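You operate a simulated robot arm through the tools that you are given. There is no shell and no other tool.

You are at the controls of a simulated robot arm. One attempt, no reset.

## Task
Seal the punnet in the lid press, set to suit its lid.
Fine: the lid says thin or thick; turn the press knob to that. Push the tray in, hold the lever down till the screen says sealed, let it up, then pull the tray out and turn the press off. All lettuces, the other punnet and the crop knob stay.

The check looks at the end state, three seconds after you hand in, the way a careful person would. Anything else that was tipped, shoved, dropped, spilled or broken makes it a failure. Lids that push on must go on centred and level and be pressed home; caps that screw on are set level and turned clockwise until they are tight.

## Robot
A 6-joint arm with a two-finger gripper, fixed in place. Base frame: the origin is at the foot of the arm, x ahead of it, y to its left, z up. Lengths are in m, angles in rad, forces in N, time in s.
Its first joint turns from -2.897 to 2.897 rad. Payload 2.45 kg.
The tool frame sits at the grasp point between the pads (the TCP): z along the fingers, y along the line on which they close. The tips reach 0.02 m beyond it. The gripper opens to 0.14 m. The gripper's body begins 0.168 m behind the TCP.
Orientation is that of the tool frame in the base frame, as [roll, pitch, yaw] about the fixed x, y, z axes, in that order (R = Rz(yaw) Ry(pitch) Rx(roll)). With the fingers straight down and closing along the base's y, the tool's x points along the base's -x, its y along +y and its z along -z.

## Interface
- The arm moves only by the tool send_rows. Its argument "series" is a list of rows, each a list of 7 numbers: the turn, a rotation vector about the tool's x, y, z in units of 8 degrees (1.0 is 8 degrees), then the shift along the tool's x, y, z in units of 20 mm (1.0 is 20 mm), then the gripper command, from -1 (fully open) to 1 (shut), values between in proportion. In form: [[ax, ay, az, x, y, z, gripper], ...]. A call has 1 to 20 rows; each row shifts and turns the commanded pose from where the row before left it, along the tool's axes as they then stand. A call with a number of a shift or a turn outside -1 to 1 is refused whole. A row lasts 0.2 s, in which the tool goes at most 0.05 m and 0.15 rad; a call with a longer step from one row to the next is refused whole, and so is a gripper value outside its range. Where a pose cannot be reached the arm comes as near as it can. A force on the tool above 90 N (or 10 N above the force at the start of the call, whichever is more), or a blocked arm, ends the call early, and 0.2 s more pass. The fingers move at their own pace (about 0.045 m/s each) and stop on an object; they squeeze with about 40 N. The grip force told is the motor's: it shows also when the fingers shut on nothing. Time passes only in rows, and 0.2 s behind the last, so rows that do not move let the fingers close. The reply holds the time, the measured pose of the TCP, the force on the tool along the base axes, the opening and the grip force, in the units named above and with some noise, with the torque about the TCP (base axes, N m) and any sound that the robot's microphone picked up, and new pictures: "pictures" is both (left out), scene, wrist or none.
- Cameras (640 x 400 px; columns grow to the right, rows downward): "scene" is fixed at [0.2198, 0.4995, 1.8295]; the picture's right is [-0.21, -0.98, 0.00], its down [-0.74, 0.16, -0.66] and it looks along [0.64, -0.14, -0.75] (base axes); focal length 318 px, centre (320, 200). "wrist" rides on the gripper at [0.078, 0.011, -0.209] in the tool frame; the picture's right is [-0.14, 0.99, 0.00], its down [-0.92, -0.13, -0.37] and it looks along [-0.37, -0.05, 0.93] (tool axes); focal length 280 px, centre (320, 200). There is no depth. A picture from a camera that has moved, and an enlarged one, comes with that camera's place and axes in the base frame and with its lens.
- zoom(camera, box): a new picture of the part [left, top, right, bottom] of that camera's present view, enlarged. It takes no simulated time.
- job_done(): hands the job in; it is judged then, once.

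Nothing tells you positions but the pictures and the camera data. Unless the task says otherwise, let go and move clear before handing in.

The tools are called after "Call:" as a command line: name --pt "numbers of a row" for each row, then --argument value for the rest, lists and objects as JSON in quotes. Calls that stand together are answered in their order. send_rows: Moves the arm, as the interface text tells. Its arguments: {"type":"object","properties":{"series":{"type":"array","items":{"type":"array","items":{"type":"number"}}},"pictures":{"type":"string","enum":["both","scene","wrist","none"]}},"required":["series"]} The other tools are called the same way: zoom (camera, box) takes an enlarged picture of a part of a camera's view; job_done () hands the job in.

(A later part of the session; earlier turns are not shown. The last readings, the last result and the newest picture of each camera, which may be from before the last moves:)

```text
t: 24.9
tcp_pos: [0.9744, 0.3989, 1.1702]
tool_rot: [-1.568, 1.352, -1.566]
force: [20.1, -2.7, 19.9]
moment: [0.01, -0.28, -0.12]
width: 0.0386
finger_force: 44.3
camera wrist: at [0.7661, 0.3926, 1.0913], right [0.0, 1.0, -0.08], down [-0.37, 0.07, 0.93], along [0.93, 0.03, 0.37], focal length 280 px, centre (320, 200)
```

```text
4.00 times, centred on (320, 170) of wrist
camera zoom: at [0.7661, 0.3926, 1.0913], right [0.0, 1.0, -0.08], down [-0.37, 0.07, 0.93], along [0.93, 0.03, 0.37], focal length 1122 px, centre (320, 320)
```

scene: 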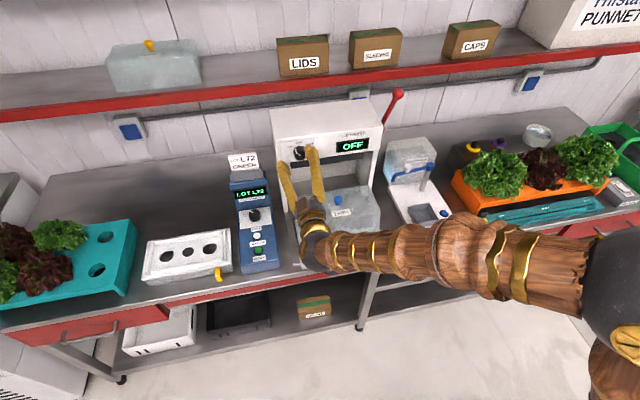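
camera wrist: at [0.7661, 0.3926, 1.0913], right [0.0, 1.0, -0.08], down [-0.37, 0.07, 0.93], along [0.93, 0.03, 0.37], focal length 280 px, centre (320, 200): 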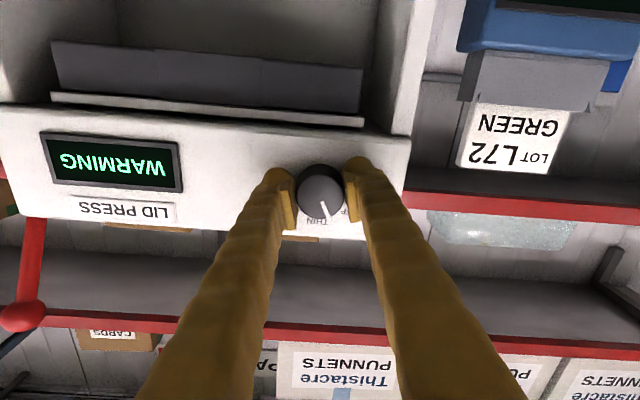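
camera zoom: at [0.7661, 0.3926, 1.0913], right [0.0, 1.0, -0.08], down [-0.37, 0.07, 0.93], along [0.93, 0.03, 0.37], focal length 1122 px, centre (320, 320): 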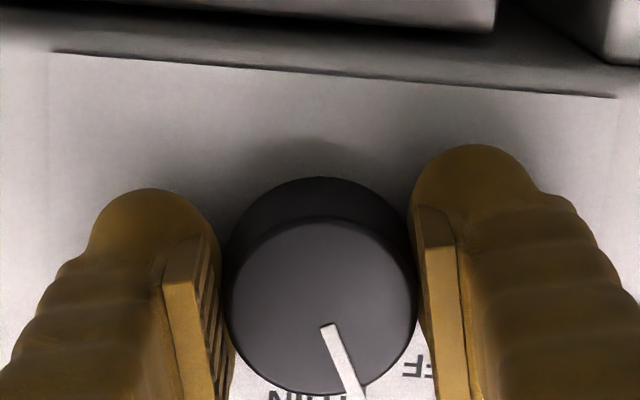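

No slip this time: the display changed to WARMING. The pointer needs about 24° more to reach THIN, so I'll continue.

Call:
send_rows --pt "0 0 0.5 0 0 0 1" --pt "0 0 0.5 0 0 0 1" --pt "0 0 0.5 0 0 0 1" --pt "0 0 0.5 0 0 0 1" --pt "0 0 0.5 0 0 0 1" --pt "0 0 0 0 0 0 1" --pictures "wrist"

Call:
zoom --camera "wrist" --box '[240, 120, 400, 220]'

Call:
zoom --camera "scene" --box '[270, 120, 370, 200]'

```text
t: 26.3
tcp_pos: [0.9742, 0.4, 1.1702]
tool_rot: [1.572, 1.442, 1.577]
force: [12.8, 16.9, 23.1]
moment: [-0.03, -0.18, -0.02]
width: 0.0384
finger_force: 44.5
camera wrist: at [0.7653, 0.42, 1.0932], right [0.0, 0.96, 0.26], down [-0.37, -0.25, 0.9], along [0.93, -0.09, 0.36], focal length 280 px, centre (320, 200)
```

wrist: 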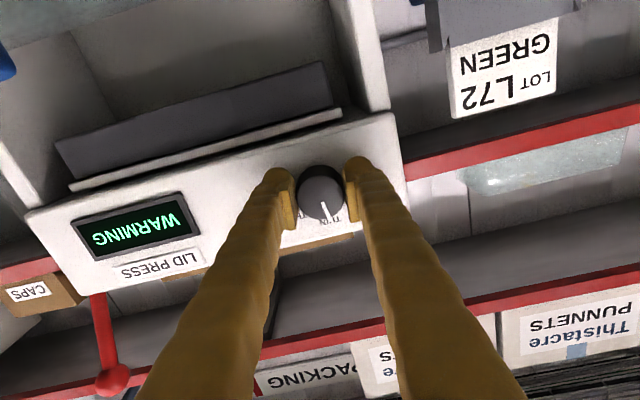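

```text
4.00 times, centred on (320, 170) of wrist
camera zoom: at [0.7653, 0.42, 1.0932], right [0.0, 0.96, 0.26], down [-0.37, -0.25, 0.9], along [0.93, -0.09, 0.36], focal length 1122 px, centre (320, 320)
```

zoom: 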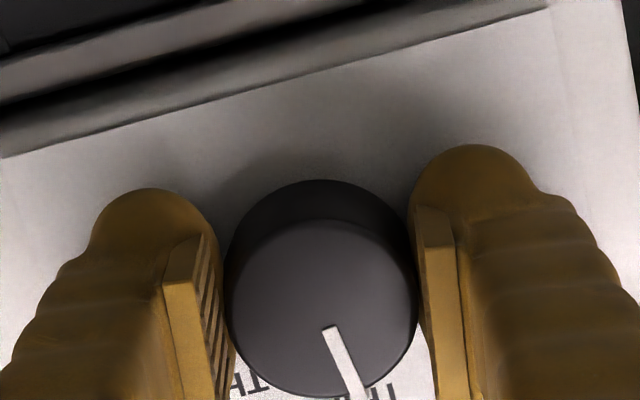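

```text
5.00 times, centred on (320, 160) of scene
camera zoom: at [0.2198, 0.4995, 1.8295], right [-0.21, -0.98, 0.0], down [-0.74, 0.16, -0.66], along [0.64, -0.14, -0.75], focal length 1591 px, centre (320, 400)
```

zoom: 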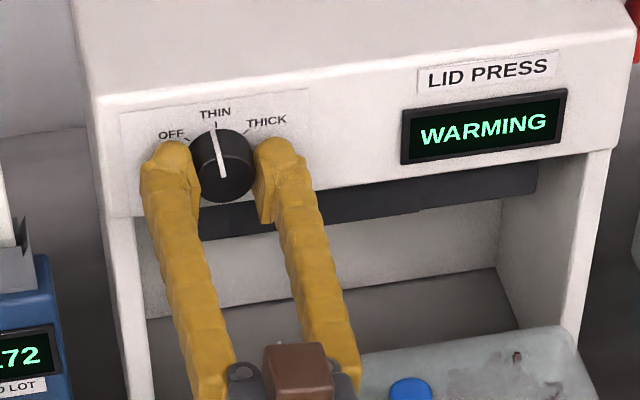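

The pointer is almost at THIN. I'll look closer to judge the remainder.

Call:
zoom --camera "scene" --box '[290, 135, 330, 165]'

```text
13.33 times, centred on (310, 150) of scene
camera zoom: at [0.2198, 0.4995, 1.8295], right [-0.21, -0.98, 0.0], down [-0.74, 0.16, -0.66], along [0.64, -0.14, -0.75], focal length 4243 px, centre (453, 867)
```

zoom: 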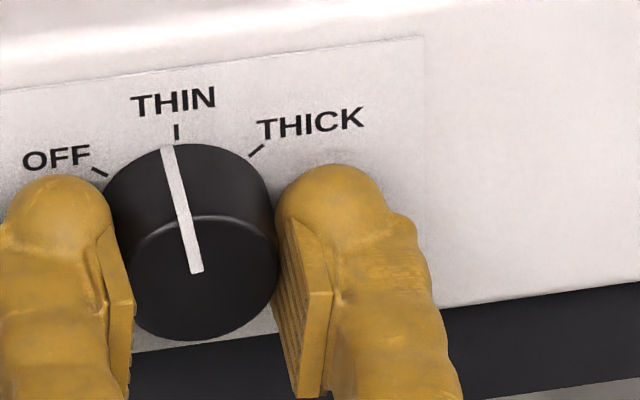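

About 8° remain. I'll turn that and look again.

Call:
send_rows --pt "0 0 0.5 0 0 0 1" --pt "0 0 0.5 0 0 0 1" --pt "0 0 0 0 0 0 1" --pictures "none"

Call:
zoom --camera "scene" --box '[290, 135, 330, 165]'

```text
t: 27.1
tcp_pos: [0.9739, 0.3998, 1.169]
tool_rot: [1.57, 1.302, 1.576]
force: [9.4, 30.9, 24.3]
moment: [-0.07, -0.14, 0.27]
width: 0.0385
finger_force: 45.0
```

```text
13.33 times, centred on (310, 150) of scene
camera zoom: at [0.2198, 0.4995, 1.8295], right [-0.21, -0.98, 0.0], down [-0.74, 0.16, -0.66], along [0.64, -0.14, -0.75], focal length 4243 px, centre (453, 867)
```

zoom: 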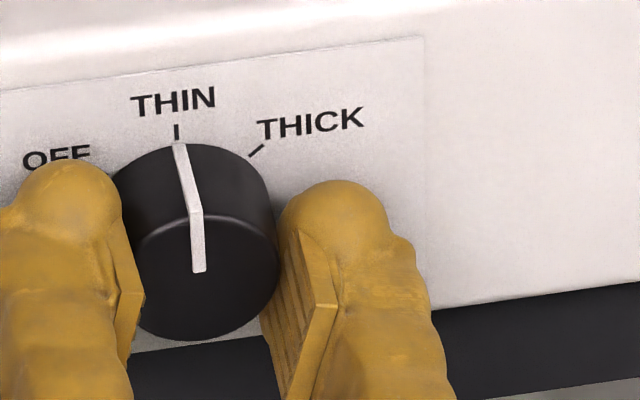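

The pointer sits at THIN. I'll release, back out and read the display.

Call:
send_rows --pt "0 0 0 0 0 0 0.4" --pt "0 0 0 0 0 0 0" --pt "0 0 0 0 0 0 0" --pt "0 0 0 0 0 0 0" --pt "0 0 0 0 0 -0.7 0" --pt "0 0 0 0 0 -1 0" --pt "0 0 0 0 0 -1 0" --pt "0 0 0 0 0 -1 0" --pt "0 0 0 0 0 -1 0" --pt "0 0 0 0 0 -1 0" --pt "0 0 0 0 0 0 0"

Call:
zoom --camera "scene" --box '[270, 120, 370, 200]'

```text
t: 29.5
tcp_pos: [0.8596, 0.3998, 1.1699]
tool_rot: [1.574, 1.304, 1.576]
force: [0.5, -0.1, -0.7]
moment: [-0.04, -0.02, -0.04]
width: 0.0698
finger_force: 0.0
camera wrist: at [0.6505, 0.4306, 1.0971], right [0.0, 0.92, 0.39], down [-0.37, -0.37, 0.85], along [0.93, -0.14, 0.34], focal length 280 px, centre (320, 200)
```

scene: 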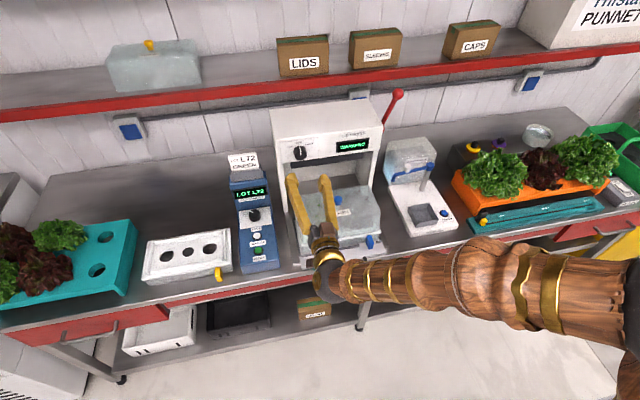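
wrist: 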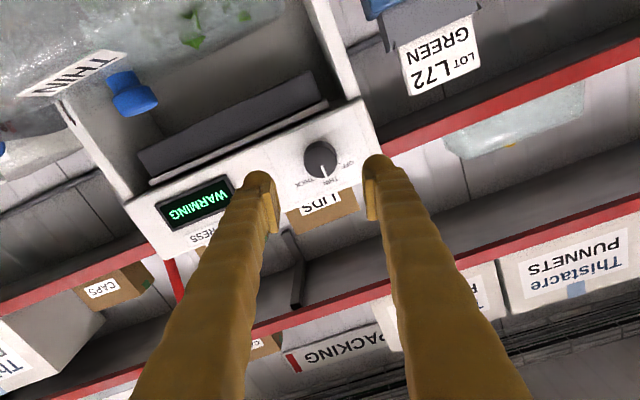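

```text
5.00 times, centred on (320, 160) of scene
camera zoom: at [0.2198, 0.4995, 1.8295], right [-0.21, -0.98, 0.0], down [-0.74, 0.16, -0.66], along [0.64, -0.14, -0.75], focal length 1591 px, centre (320, 400)
```

zoom: 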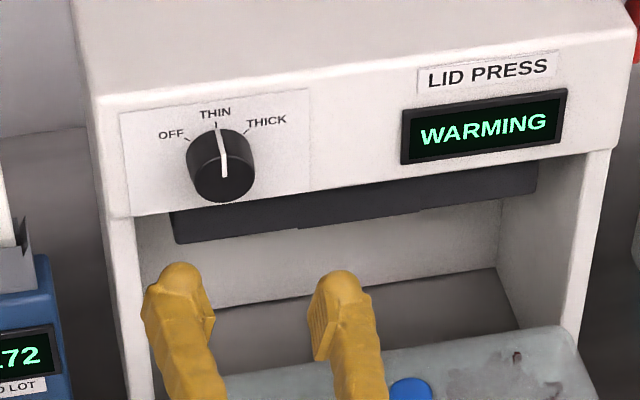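

The knob is on THIN and the press is warming. Next I'll withdraw, turn the tool downward, and look closely at the tray handle.

Call:
send_rows --pt "0 0 -0.24 -0.7 0 -1 0" --pt "0 0 -0.24 -0.7 0 -1 0" --pt "0 0 -0.24 -0.7 0 -1 0" --pt "0 0 -0.24 -0.7 0 -1 0" --pt "0 0 -0.24 -0.7 0 -1 0" --pt "0 0 -0.24 -0.7 0 -1 0" --pt "0 0 -0.24 -0.7 0 -1 0" --pt "0 0 -0.24 -0.7 0 -1 0" --pt "0 1 0 0 0 0 0" --pt "0 1 0 0 0 0 0" --pt "0 1 0 0 0 0 0" --pt "0 1 0 0 0 0 0" --pt "0 1 0 0 0 0 0" --pt "0 1 0 0 0 0 0" --pt "0 1 0 0 0 0 0" --pt "0 1 0 0 0 0 0" --pt "0 1 0 0 0 0 0" --pt "0 1 0 0 0 0 0" --pt "0 1 0 0 0 0 0"

```text
t: 33.5
tcp_pos: [0.701, 0.3822, 1.281]
tool_rot: [3.141, 0.033, -3.14]
force: [-0.2, -1.0, 0.3]
moment: [0.04, -0.06, -0.02]
width: 0.07
finger_force: 0.0
camera wrist: at [0.6159, 0.3926, 1.4863], right [0.13, 0.99, 0.01], down [0.91, -0.12, 0.4], along [0.4, -0.05, -0.92], focal length 280 px, centre (320, 200)
```

scene: 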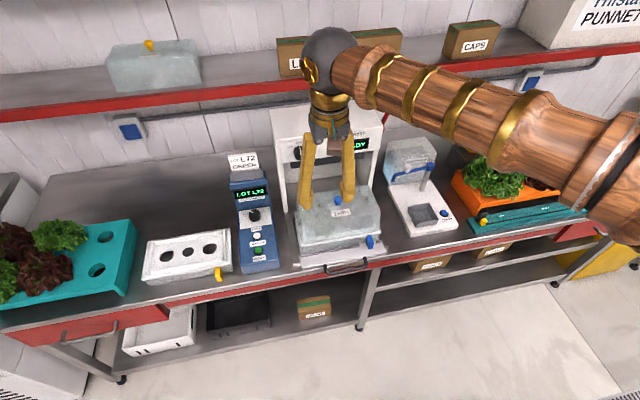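
wrist: 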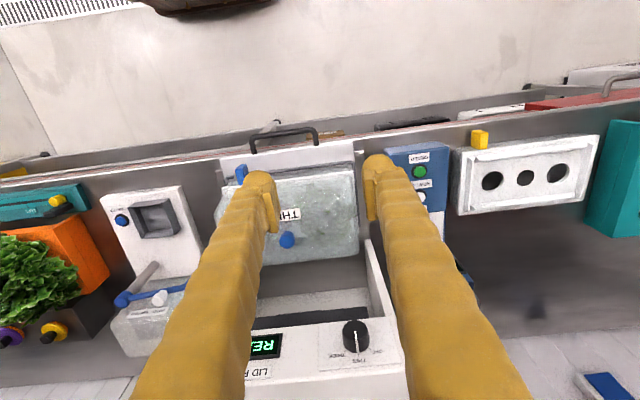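

READY is showing. I'll yaw the tool so the fingers close along x (across the handle bar).

Call:
send_rows --pt "0 0 -1 0 0 0 0" --pt "0 0 -1 0 0 0 0" --pt "0 0 -1 0 0 0 0" --pt "0 0 -1 0 0 0 0" --pt "0 0 -1 0 0 0 0" --pt "0 0 -1 0 0 0 0" --pt "0 0 -1 0 0 0 0" --pt "0 0 -1 0 0 0 0" --pt "0 0 -1 0 0 0 0" --pt "0 0 -1 0 0 0 0" --pt "0 0 -1 0 0 0 0" --pt "0 0 -0.25 0 0 0 0" --pt "0 0 0 0 0 0 0"

Call:
zoom --camera "scene" --box '[260, 170, 420, 280]'

```text
t: 36.3
tcp_pos: [0.7003, 0.3806, 1.2804]
tool_rot: [-3.107, 0.0, -1.567]
force: [0.2, -0.1, 0.1]
moment: [0.02, 0.0, 0.04]
width: 0.0701
finger_force: 0.0
camera wrist: at [0.6833, 0.3034, 1.4882], right [-0.99, 0.13, -0.03], down [0.11, 0.92, 0.37], along [0.08, 0.37, -0.93], focal length 280 px, centre (320, 200)
```

scene: 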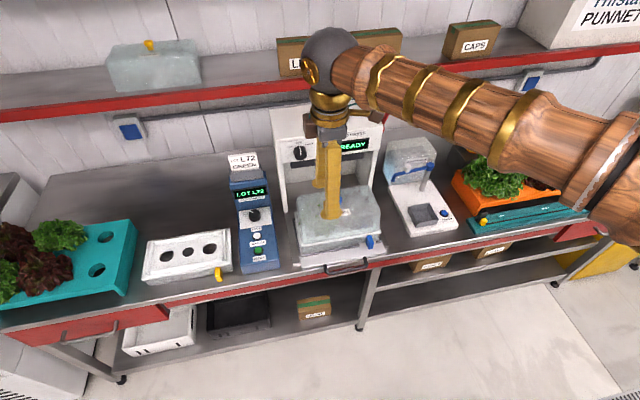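
wrist: 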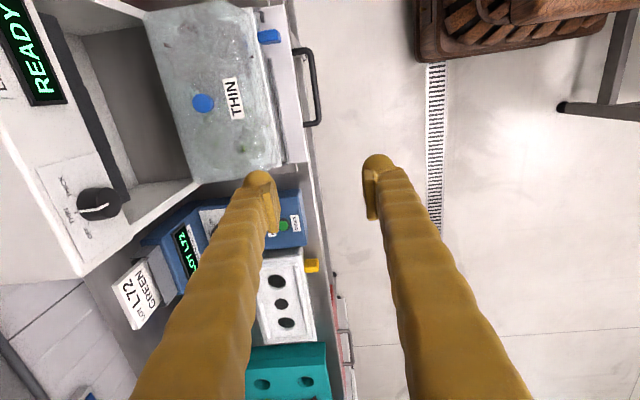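

```text
3.64 times, centred on (340, 225) of scene
camera zoom: at [0.2198, 0.4995, 1.8295], right [-0.21, -0.98, 0.0], down [-0.74, 0.16, -0.66], along [0.64, -0.14, -0.75], focal length 1157 px, centre (247, 109)
```

zoom: 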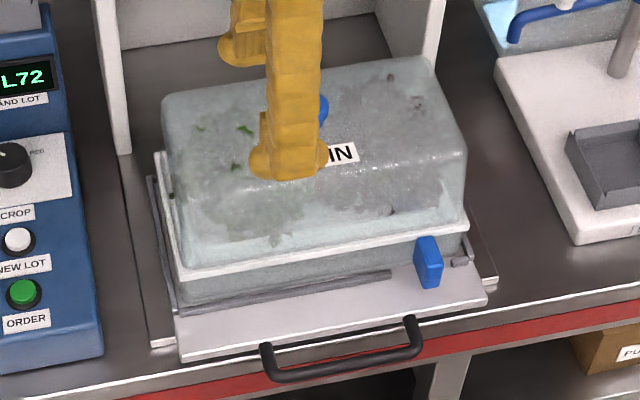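

Now the handle is visible from above. I'll zoom for a good position fix.

Call:
zoom --camera "wrist" --box '[240, 10, 368, 170]'

```text
2.50 times, centred on (304, 90) of wrist
camera zoom: at [0.6833, 0.3034, 1.4882], right [-0.99, 0.13, -0.03], down [0.11, 0.92, 0.37], along [0.08, 0.37, -0.93], focal length 701 px, centre (360, 475)
```

zoom: 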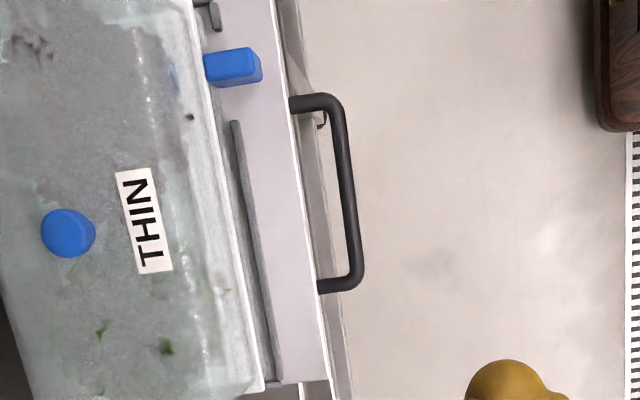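

The handle bar runs y 0.232–0.371 at x ≈ 0.713, z ≈ 0.87, overhanging the bench edge with a ~30 mm gap behind it. I'll move above it and start down.

Call:
send_rows --pt "-0.25 0 0 1 -0.16 0 0" --pt "0 0 0 1 -0.16 0 0" --pt "0 0 0 1 -0.16 0 0" --pt "0 0 0 1 -0.16 0 0" --pt "0 0 0 0 0 1 0" --pt "0 0 0 0 0 1 0" --pt "0 0 0 0 0 1 0" --pt "0 0 0 0 0 1 0" --pt "0 0 0 0 0 1 0" --pt "0 0 0 0 0 1 0" --pt "0 0 0 0 0 1 0" --pt "0 0 0 0 0 1 0" --pt "0 0 0 0 0 1 0" --pt "0 0 0 0 0 1 0" --pt "0 0 0 0 0 1 0" --pt "0 0 0 0 0 1 0" --pt "0 0 0 0 0 0 0"

Call:
zoom --camera "scene" --box '[280, 200, 400, 290]'

Call:
zoom --camera "wrist" --box '[220, 60, 420, 260]'

```text
t: 39.9
tcp_pos: [0.7146, 0.3014, 1.04]
tool_rot: [-3.14, -0.001, -1.566]
force: [-0.2, 0.3, 0.1]
moment: [-0.02, -0.04, 0.0]
width: 0.07
finger_force: 0.1
camera wrist: at [0.7044, 0.2233, 1.2483], right [-0.99, 0.13, 0.0], down [0.13, 0.92, 0.37], along [0.05, 0.36, -0.93], focal length 280 px, centre (320, 200)
```

scene: 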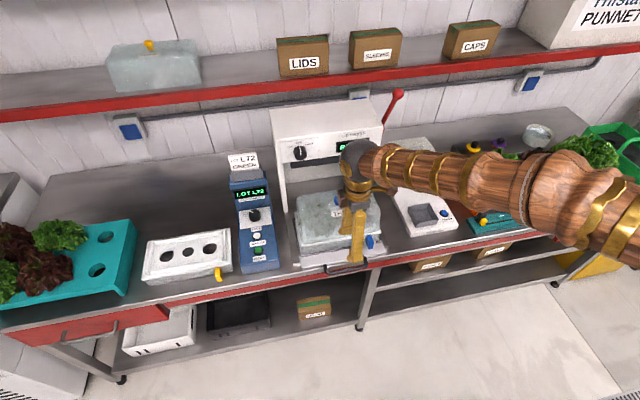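
wrist: 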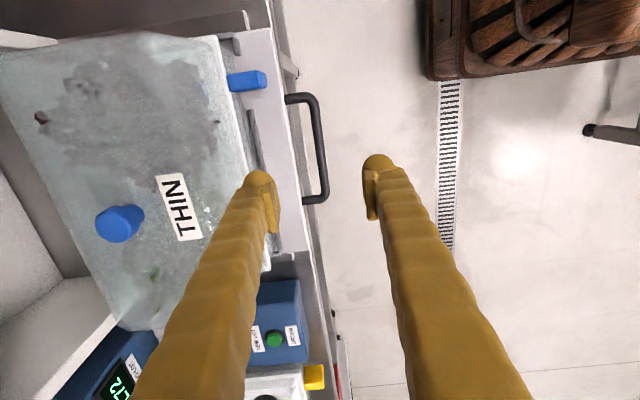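

```text
4.44 times, centred on (340, 245) of scene
camera zoom: at [0.2198, 0.4995, 1.8295], right [-0.21, -0.98, 0.0], down [-0.74, 0.16, -0.66], along [0.64, -0.14, -0.75], focal length 1414 px, centre (231, 0)
```

zoom: 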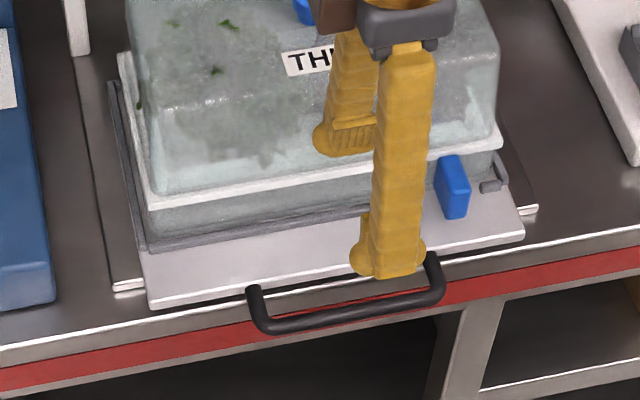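

```text
2.00 times, centred on (320, 160) of wrist
camera zoom: at [0.7044, 0.2233, 1.2483], right [-0.99, 0.13, 0.0], down [0.13, 0.92, 0.37], along [0.05, 0.36, -0.93], focal length 561 px, centre (320, 280)
```

zoom: 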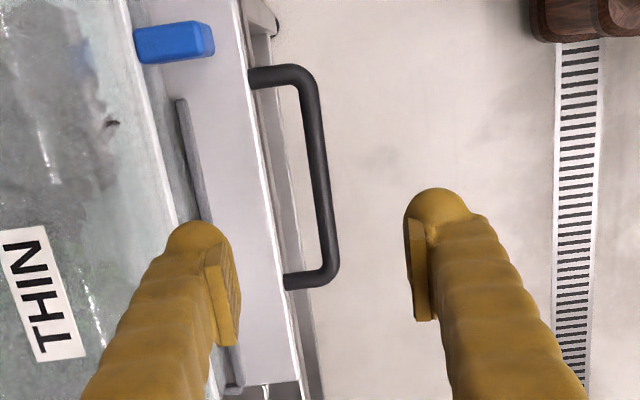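

The bar is confirmed at about (0.715, 0.300, 0.869), with 39 mm from its centre to the tray edge. I'll narrow the fingers to ~28 mm and descend around it.

Call:
send_rows --pt "0 0 0 0 0 1 0.6" --pt "0 0 0 0 0 1 0.6" --pt "0 0 0 0 0 1 0.6" --pt "0 0 0 0 0 1 0.6" --pt "0 0 0 0 0 1 0.6" --pt "0 0 0 0 0 1 0.6" --pt "0 0 0 0 0 0 0.6" --pt "0 0 0 0 0 0 0.6"

Call:
zoom --camera "scene" --box '[300, 210, 400, 290]'

Call:
zoom --camera "wrist" --box '[240, 80, 400, 240]'

```text
t: 41.7
tcp_pos: [0.7135, 0.3015, 0.9193]
tool_rot: [-3.141, 0.0, -1.566]
force: [-0.2, -0.4, 0.2]
moment: [0.0, -0.02, 0.0]
width: 0.0279
finger_force: 0.0
camera wrist: at [0.7031, 0.224, 1.1287], right [-0.99, 0.13, 0.0], down [0.13, 0.92, 0.37], along [0.05, 0.36, -0.93], focal length 280 px, centre (320, 200)
```

scene: 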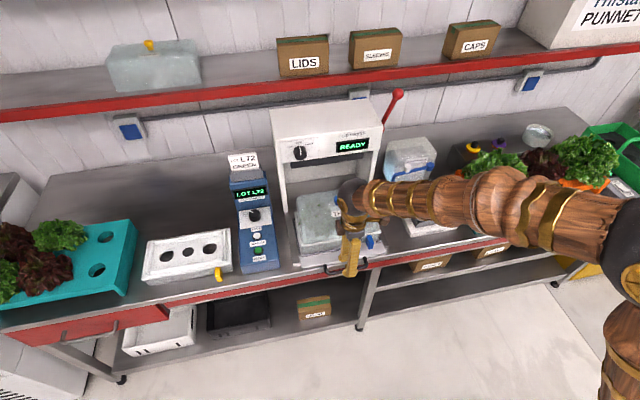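
wrist: 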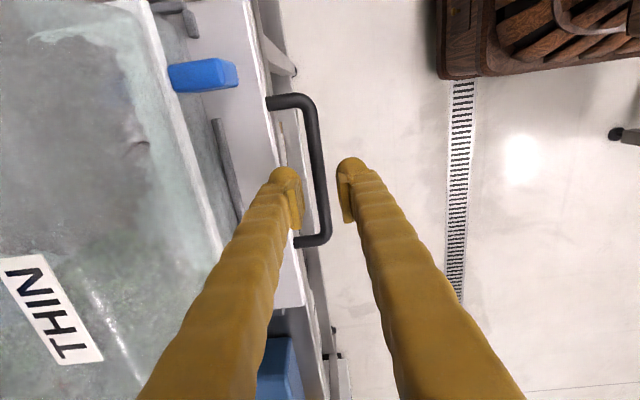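

```text
5.00 times, centred on (350, 250) of scene
camera zoom: at [0.2198, 0.4995, 1.8295], right [-0.21, -0.98, 0.0], down [-0.74, 0.16, -0.66], along [0.64, -0.14, -0.75], focal length 1591 px, centre (170, -50)
```

zoom: 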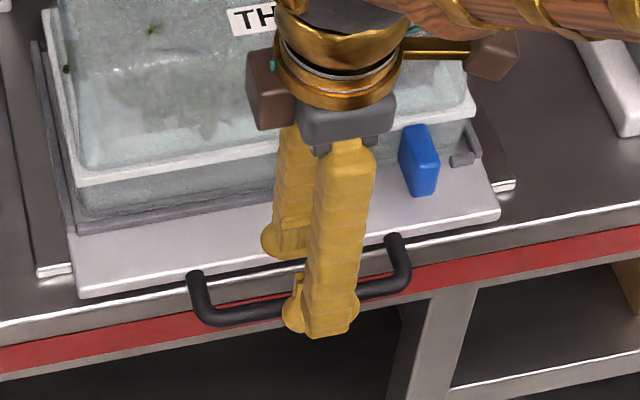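

```text
2.50 times, centred on (320, 160) of wrist
camera zoom: at [0.7031, 0.224, 1.1287], right [-0.99, 0.13, 0.0], down [0.13, 0.92, 0.37], along [0.05, 0.36, -0.93], focal length 701 px, centre (320, 300)
```

zoom: 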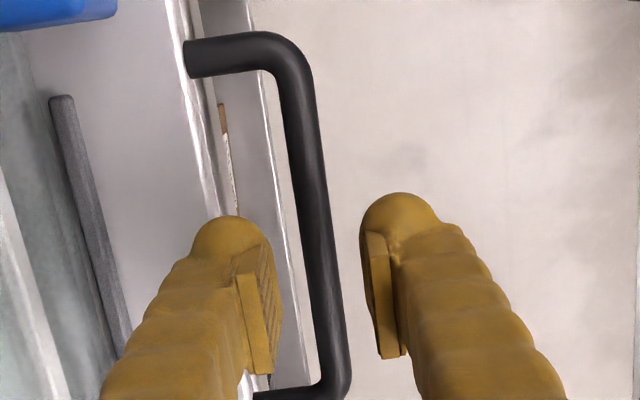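

The bar sits centrally between the fingers. I'll descend 42 mm and close.

Call:
send_rows --pt "0 0 0 0 -0.05 0.7 0.6" --pt "0 0 0 0 0 0.7 0.6" --pt "0 0 0 0 0 0.7 0.6" --pt "0 0 0 0 0 0 0.7" --pt "0 0 0 0 0 0 0.8" --pt "0 0 0 0 0 0 0.85"

Call:
zoom --camera "scene" --box '[300, 210, 400, 290]'

Call:
zoom --camera "wrist" --box '[240, 80, 400, 240]'

```text
t: 42.6
tcp_pos: [0.7202, 0.3019, 0.8881]
tool_rot: [-3.129, 0.003, -1.568]
force: [-1.8, -5.2, 19.9]
moment: [-0.18, -0.64, -0.18]
width: 0.0206
finger_force: 0.1
stopped in row 4: the force on the tool passed its limit at 100 N (the readings are from after the stop); the commanded pose is now the measured one
camera wrist: at [0.7064, 0.2228, 1.0956], right [-0.99, 0.13, -0.01], down [0.12, 0.92, 0.37], along [0.06, 0.37, -0.93], focal length 280 px, centre (320, 200)
```

scene: 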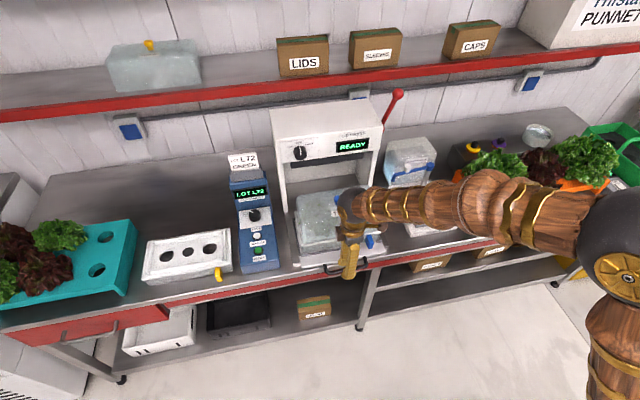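
wrist: 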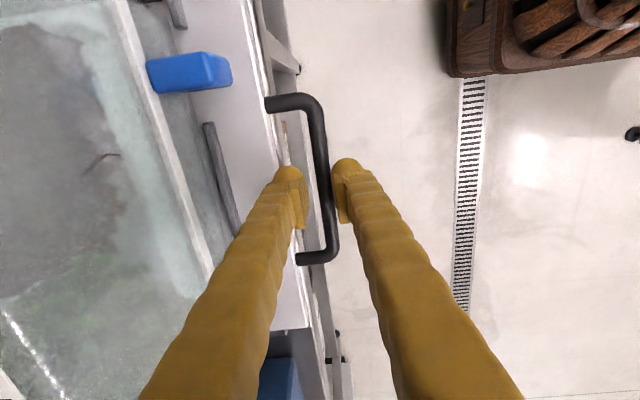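

```text
5.00 times, centred on (350, 250) of scene
camera zoom: at [0.2198, 0.4995, 1.8295], right [-0.21, -0.98, 0.0], down [-0.74, 0.16, -0.66], along [0.64, -0.14, -0.75], focal length 1591 px, centre (170, -50)
```

zoom: 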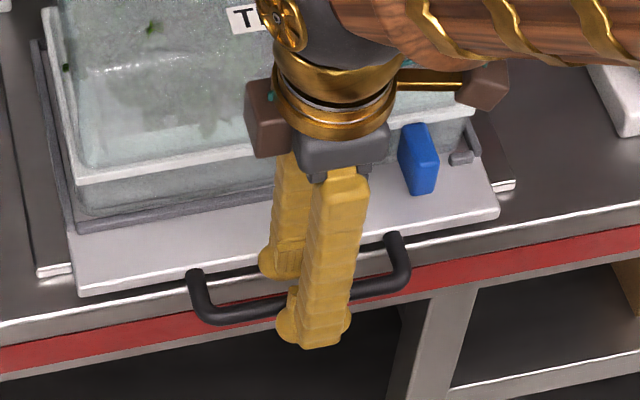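

```text
2.50 times, centred on (320, 160) of wrist
camera zoom: at [0.7064, 0.2228, 1.0956], right [-0.99, 0.13, -0.01], down [0.12, 0.92, 0.37], along [0.06, 0.37, -0.93], focal length 701 px, centre (320, 300)
```

zoom: 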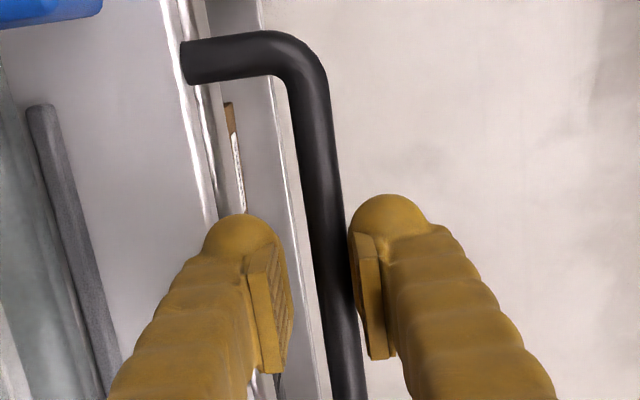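

The inner fingertip touched something stiff (tray edge or bench lip) at about z 0.866, so I stopped. I'll lift clear and look at the gap more carefully.

Call:
send_rows --pt "0 0 0 0 0 -0.8 0.6" --pt "0 0 0 0 0 -0.8 0.6" --pt "0.08 0 0 0 0 -0.8 0.6" --pt "0 0 0 0 0 0 0.6" --pt "0 0 0 0 0 0 0.6" --pictures "wrist"

Call:
zoom --camera "wrist" --box '[250, 80, 350, 260]'

Call:
zoom --camera "scene" --box '[280, 240, 350, 290]'

Call:
zoom --camera "scene" --box '[350, 225, 420, 275]'

```text
t: 43.8
tcp_pos: [0.7173, 0.3024, 0.9342]
tool_rot: [-3.121, 0.003, -1.566]
force: [0.4, 0.7, -0.3]
moment: [0.02, -0.01, 0.01]
width: 0.0279
finger_force: 0.0
camera wrist: at [0.7026, 0.2234, 1.1427], right [-0.99, 0.13, -0.02], down [0.12, 0.92, 0.37], along [0.07, 0.37, -0.93], focal length 280 px, centre (320, 200)
```

wrist: 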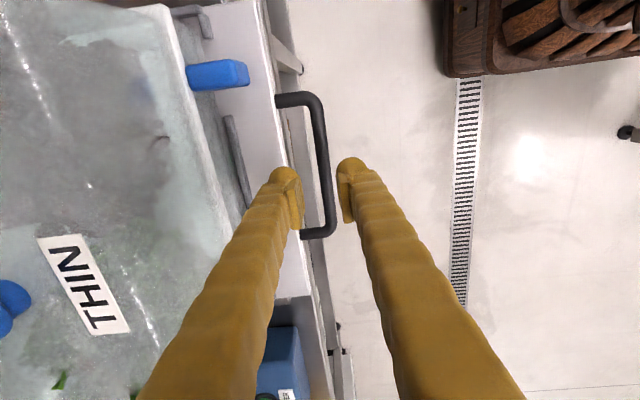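

```text
2.22 times, centred on (300, 170) of wrist
camera zoom: at [0.7026, 0.2234, 1.1427], right [-0.99, 0.13, -0.02], down [0.12, 0.92, 0.37], along [0.07, 0.37, -0.93], focal length 623 px, centre (364, 267)
```

zoom: 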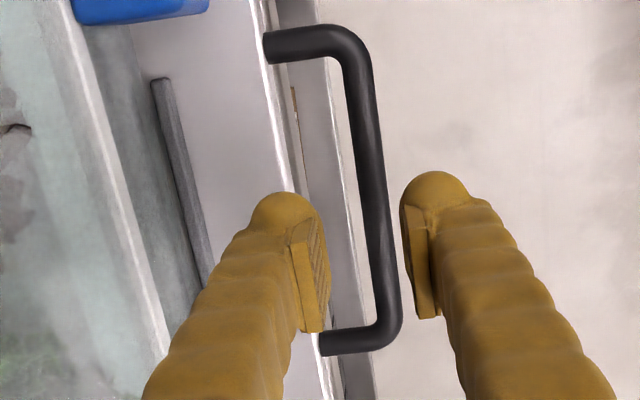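

```text
8.00 times, centred on (315, 265) of scene
camera zoom: at [0.2198, 0.4995, 1.8295], right [-0.21, -0.98, 0.0], down [-0.74, 0.16, -0.66], along [0.64, -0.14, -0.75], focal length 2546 px, centre (360, -320)
```

zoom: 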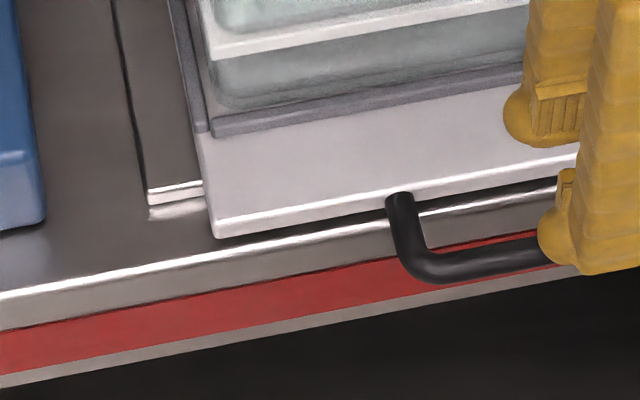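

```text
8.00 times, centred on (385, 250) of scene
camera zoom: at [0.2198, 0.4995, 1.8295], right [-0.21, -0.98, 0.0], down [-0.74, 0.16, -0.66], along [0.64, -0.14, -0.75], focal length 2546 px, centre (-200, -200)
```

zoom: 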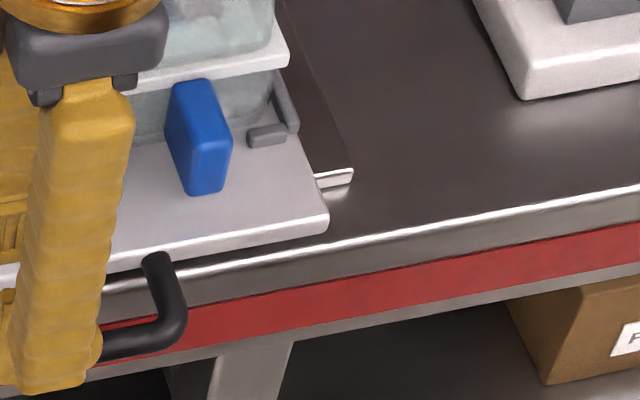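

I'll straighten the tool, shift 4 mm toward me, and descend slowly while watching the force.

Call:
send_rows --pt "-0.15 0 0 0 0.2 0 0.63" --pt "0 0 0 0 0 0.9 0.63" --pt "0 0 0 0 0 0.9 0.63" --pt "0 0 0 0 0 0 0.63" --pictures "wrist"

Call:
zoom --camera "wrist" --box '[250, 80, 350, 260]'

Call:
zoom --camera "scene" --box '[310, 210, 380, 290]'

```text
t: 44.8
tcp_pos: [0.7132, 0.3019, 0.8994]
tool_rot: [-3.141, 0.003, -1.569]
force: [-0.6, -0.4, -0.2]
moment: [-0.03, 0.0, 0.0]
width: 0.0258
finger_force: 0.1
camera wrist: at [0.7028, 0.2233, 1.1072], right [-0.99, 0.13, 0.0], down [0.12, 0.92, 0.37], along [0.05, 0.37, -0.93], focal length 280 px, centre (320, 200)
```

wrist: 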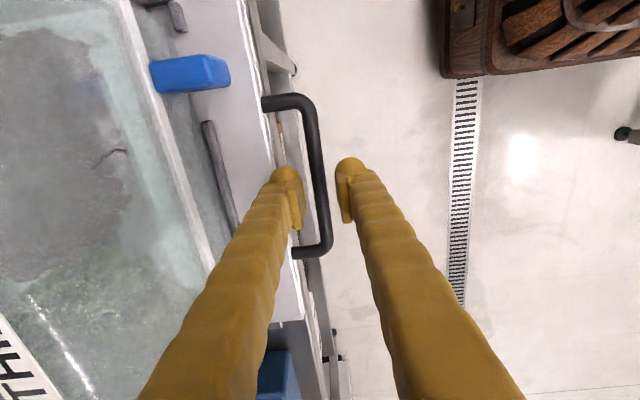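

```text
2.22 times, centred on (300, 170) of wrist
camera zoom: at [0.7028, 0.2233, 1.1072], right [-0.99, 0.13, 0.0], down [0.12, 0.92, 0.37], along [0.05, 0.37, -0.93], focal length 623 px, centre (364, 267)
```

zoom: 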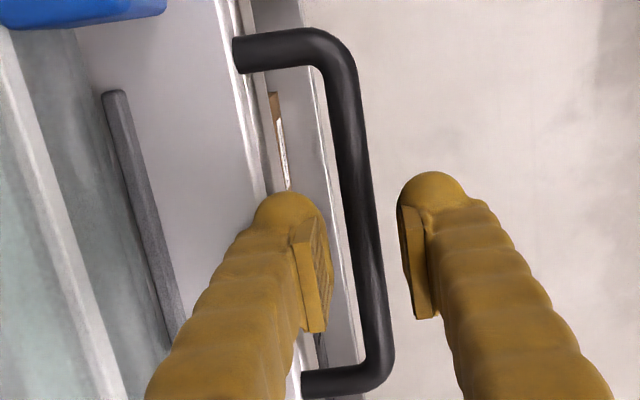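

```text
5.00 times, centred on (345, 250) of scene
camera zoom: at [0.2198, 0.4995, 1.8295], right [-0.21, -0.98, 0.0], down [-0.74, 0.16, -0.66], along [0.64, -0.14, -0.75], focal length 1591 px, centre (195, -50)
```

zoom: 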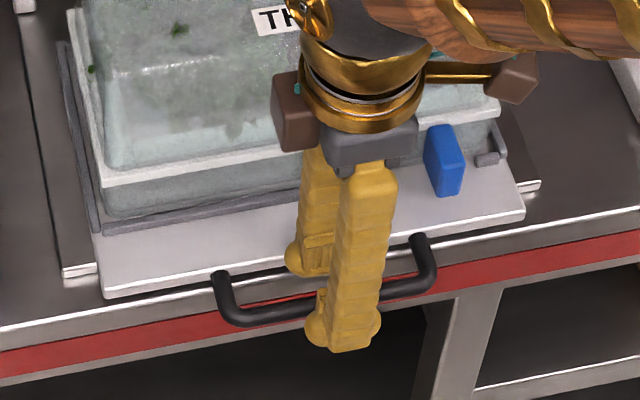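

The finger ends look thicker than their stated 14 mm, so the inner one probably caught the tray edge. I'll narrow to 20 mm so the inner finger runs close to the bar, and descend in 4 mm steps.

Call:
send_rows --pt "0 0 0 0 0.03 0 0.714" --pt "0 0 0 0 0 0 0.714" --pt "0 0 0 0 0 0.2 0.714" --pt "0 0 0 0 0 0.2 0.714" --pt "0 0 0 0 0 0 0.714" --pictures "wrist"

Call:
zoom --camera "wrist" --box '[250, 80, 350, 260]'

```text
t: 46.0
tcp_pos: [0.7135, 0.3019, 0.8902]
tool_rot: [-3.139, 0.003, -1.566]
force: [0.1, 1.6, -0.3]
moment: [-0.01, -0.02, 0.0]
width: 0.0202
finger_force: 0.0
camera wrist: at [0.7033, 0.2232, 1.0987], right [-0.99, 0.13, 0.0], down [0.12, 0.92, 0.37], along [0.05, 0.37, -0.93], focal length 280 px, centre (320, 200)
```

wrist: 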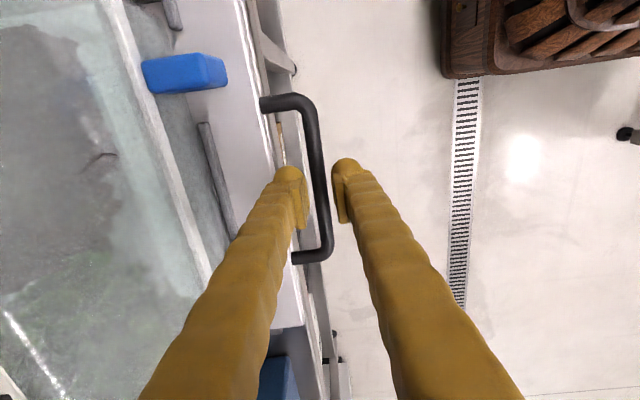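

```text
2.22 times, centred on (300, 170) of wrist
camera zoom: at [0.7033, 0.2232, 1.0987], right [-0.99, 0.13, 0.0], down [0.12, 0.92, 0.37], along [0.05, 0.37, -0.93], focal length 623 px, centre (364, 267)
```

zoom: 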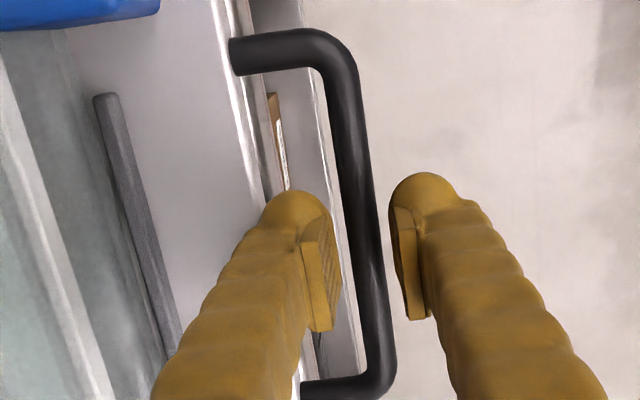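

No contact yet with the tips at z ≈ 0.870. Continuing down in small steps.

Call:
send_rows --pt "0 0 0 0 0 0.15 0.714" --pt "0 0 0 0 0 0.15 0.714" --pt "0 0 0 0 0 0 0.714" --pictures "none"

Call:
zoom --camera "wrist" --box '[250, 80, 350, 260]'

```text
t: 46.8
tcp_pos: [0.7141, 0.3018, 0.8847]
tool_rot: [-3.14, 0.004, -1.568]
force: [0.0, -0.5, -0.5]
moment: [-0.01, -0.01, -0.01]
width: 0.0201
finger_force: 0.1
```

```text
2.22 times, centred on (300, 170) of wrist
camera zoom: at [0.7029, 0.2231, 1.0924], right [-0.99, 0.13, 0.0], down [0.12, 0.92, 0.37], along [0.05, 0.37, -0.93], focal length 623 px, centre (364, 267)
```

zoom: 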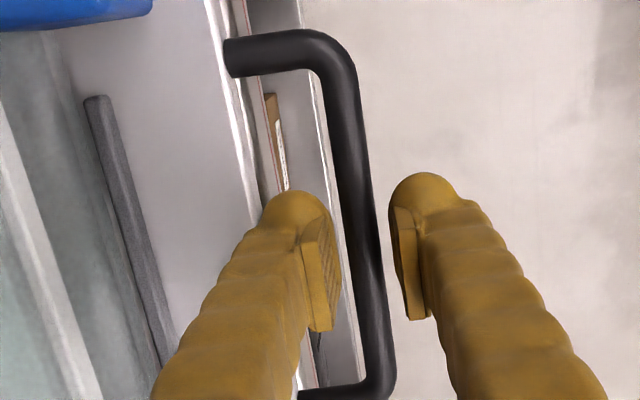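

Still free (tips at z ≈ 0.865). A little further.

Call:
send_rows --pt "0 0 0 0 0 0.15 0.714" --pt "0 0 0 0 0 0.15 0.714" --pt "0 0 0 0 0 0.1 0.714" --pt "0 0 0 0 0 0 0.714" --pictures "none"

Call:
zoom --camera "wrist" --box '[250, 80, 350, 260]'

Call:
zoom --camera "scene" --box '[310, 210, 380, 290]'

```text
t: 47.8
tcp_pos: [0.714, 0.302, 0.8757]
tool_rot: [-3.141, 0.003, -1.566]
force: [1.0, 0.5, 0.0]
moment: [-0.02, 0.03, 0.02]
width: 0.0201
finger_force: 0.1
```

```text
2.22 times, centred on (300, 170) of wrist
camera zoom: at [0.703, 0.2231, 1.0841], right [-0.99, 0.13, 0.0], down [0.12, 0.92, 0.37], along [0.05, 0.37, -0.93], focal length 623 px, centre (364, 267)
```

zoom: 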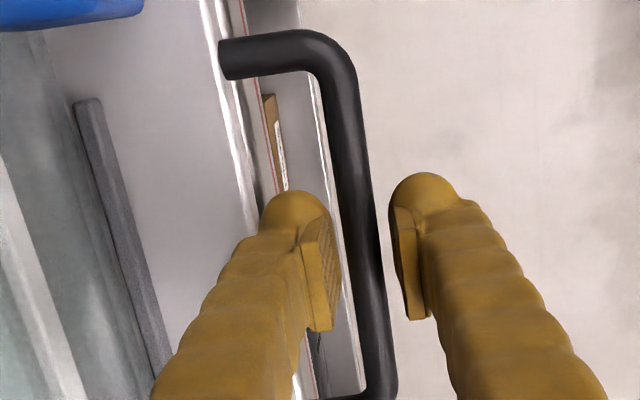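

```text
5.00 times, centred on (345, 250) of scene
camera zoom: at [0.2198, 0.4995, 1.8295], right [-0.21, -0.98, 0.0], down [-0.74, 0.16, -0.66], along [0.64, -0.14, -0.75], focal length 1591 px, centre (195, -50)
```

zoom: 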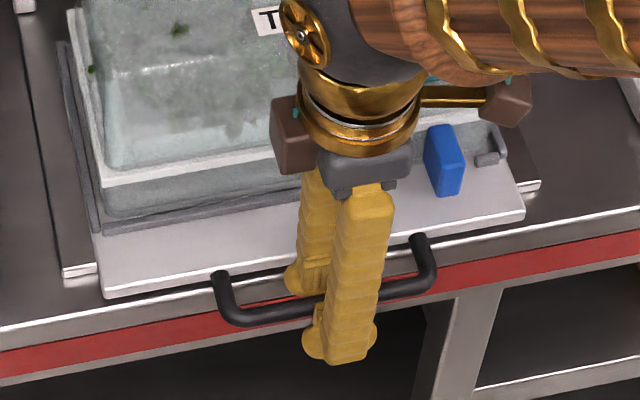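

The fingers straddle the bar cleanly with no contact. Closing on it now.

Call:
send_rows --pt "0 0 0 0 0 0 0.78" --pt "0 0 0 0 0 0 0.85" --pt "0 0 0 0 0 0 0.95" --pt "0 0 0 0 0 0 1" --pt "0 0 0 0 0 0 1" --pictures "none"

Call:
zoom --camera "wrist" --box '[220, 60, 420, 260]'

```text
t: 49.0
tcp_pos: [0.7162, 0.3012, 0.8752]
tool_rot: [-3.14, 0.003, -1.568]
force: [25.0, -1.6, -9.3]
moment: [0.13, -0.14, 0.85]
width: 0.0103
finger_force: 37.6
```

```text
2.00 times, centred on (320, 160) of wrist
camera zoom: at [0.7038, 0.223, 1.0841], right [-0.99, 0.13, 0.0], down [0.12, 0.92, 0.37], along [0.05, 0.37, -0.93], focal length 561 px, centre (320, 280)
```

zoom: 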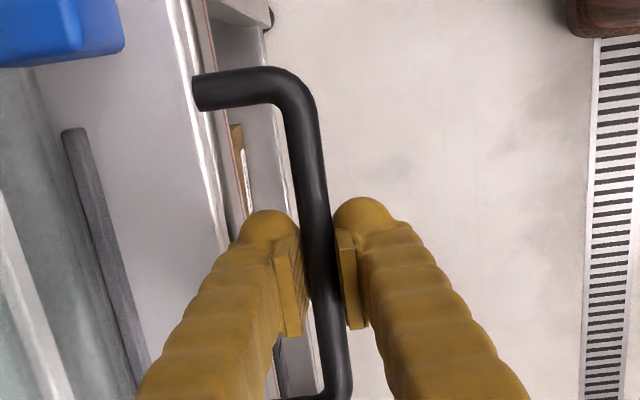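

The bar is gripped (10 mm). The tips may sit just below bench level though, so before pushing I'll loosen, rise 7 mm, regrip, then push gently.

Call:
send_rows --pt "0 0 0 0 0 0 0.76" --pt "0 0 0 0 0 0 0.76" --pt "0 0 0 0 0.08 -0.35 0.76" --pt "0 0 0 0 0 0 0.76" --pt "0 0 0 0 0 0 0.9" --pt "0 0 0 0 0 0 1" --pt "0 0 0 0 0 0 1" --pt "0 0 0 0 -0.3 0 1" --pt "0 0 0 0 -0.4 0 1" --pt "0 0 0 0 -0.4 0 1" --pt "0 0 0 0 -0.4 0 1" --pt "0 0 0 0 0 0 1"

Call:
zoom --camera "scene" --box '[280, 190, 400, 290]'

```text
t: 51.6
tcp_pos: [0.7435, 0.3022, 0.8836]
tool_rot: [-3.139, 0.002, -1.567]
force: [-1.7, -4.4, 25.2]
moment: [-0.02, -0.01, 0.85]
width: 0.0114
finger_force: 38.2
camera wrist: at [0.7315, 0.2232, 1.0918], right [-0.99, 0.13, 0.0], down [0.12, 0.92, 0.37], along [0.05, 0.37, -0.93], focal length 280 px, centre (320, 200)
```

scene: 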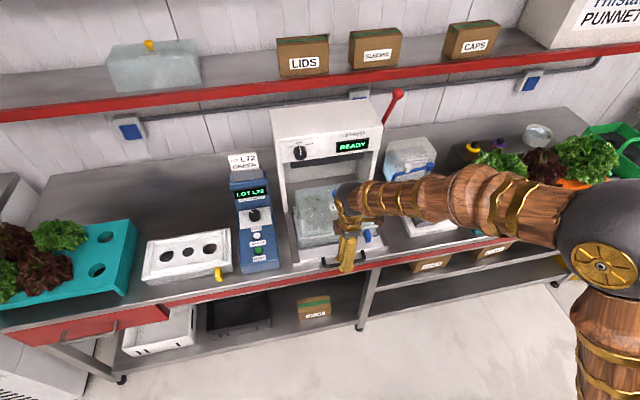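
wrist: 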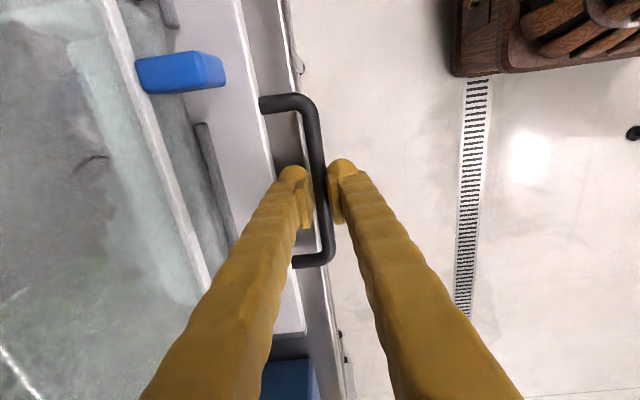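

```text
4.00 times, centred on (340, 240) of scene
camera zoom: at [0.2198, 0.4995, 1.8295], right [-0.21, -0.98, 0.0], down [-0.74, 0.16, -0.66], along [0.64, -0.14, -0.75], focal length 1273 px, centre (240, 40)
```

zoom: 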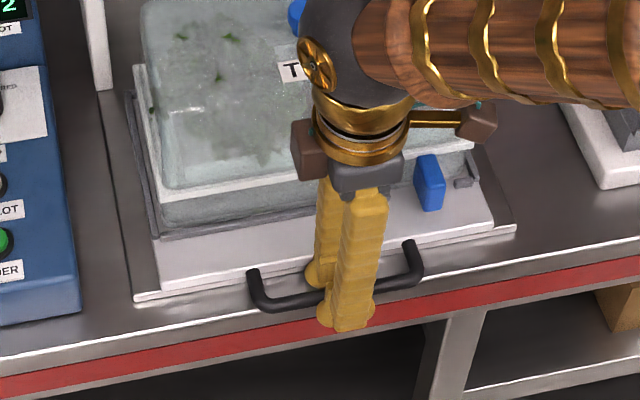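

The tray is moving in smoothly (about 28 mm so far). There's 25 N upward on the tool, so I'll ease up 2 mm and continue in.

Call:
send_rows --pt "0 0 0 0 0 -0.1 1" --pt "0 0 0 0 -0.5 0 1" --pt "0 0 0 0 -0.5 0 1" --pt "0 0 0 0 -0.5 0 1" --pt "0 0 0 0 -0.5 0 1" --pt "0 0 0 0 0 0 1"

Call:
zoom --camera "scene" --box '[280, 170, 400, 270]'

```text
t: 53.0
tcp_pos: [0.782, 0.3016, 0.8849]
tool_rot: [-3.14, 0.001, -1.567]
force: [0.5, -10.6, -7.2]
moment: [-0.1, -0.01, 0.84]
width: 0.0112
finger_force: 38.7
camera wrist: at [0.7717, 0.2233, 1.0924], right [-0.99, 0.13, 0.0], down [0.12, 0.92, 0.37], along [0.05, 0.37, -0.93], focal length 280 px, centre (320, 200)
```

scene: 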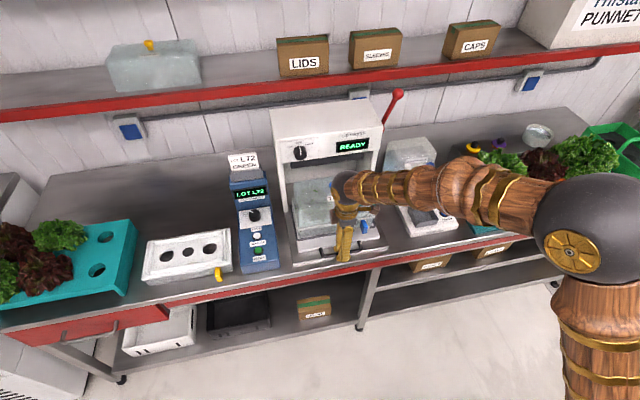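
wrist: 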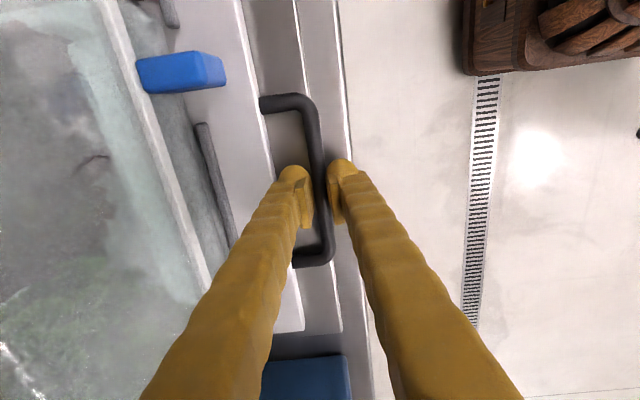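

```text
4.00 times, centred on (340, 220) of scene
camera zoom: at [0.2198, 0.4995, 1.8295], right [-0.21, -0.98, 0.0], down [-0.74, 0.16, -0.66], along [0.64, -0.14, -0.75], focal length 1273 px, centre (240, 120)
```

zoom: 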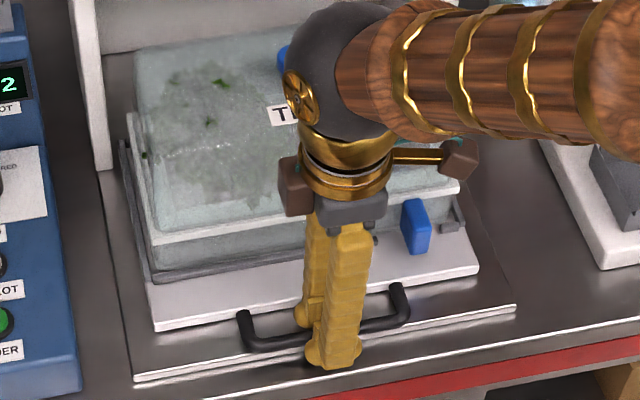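

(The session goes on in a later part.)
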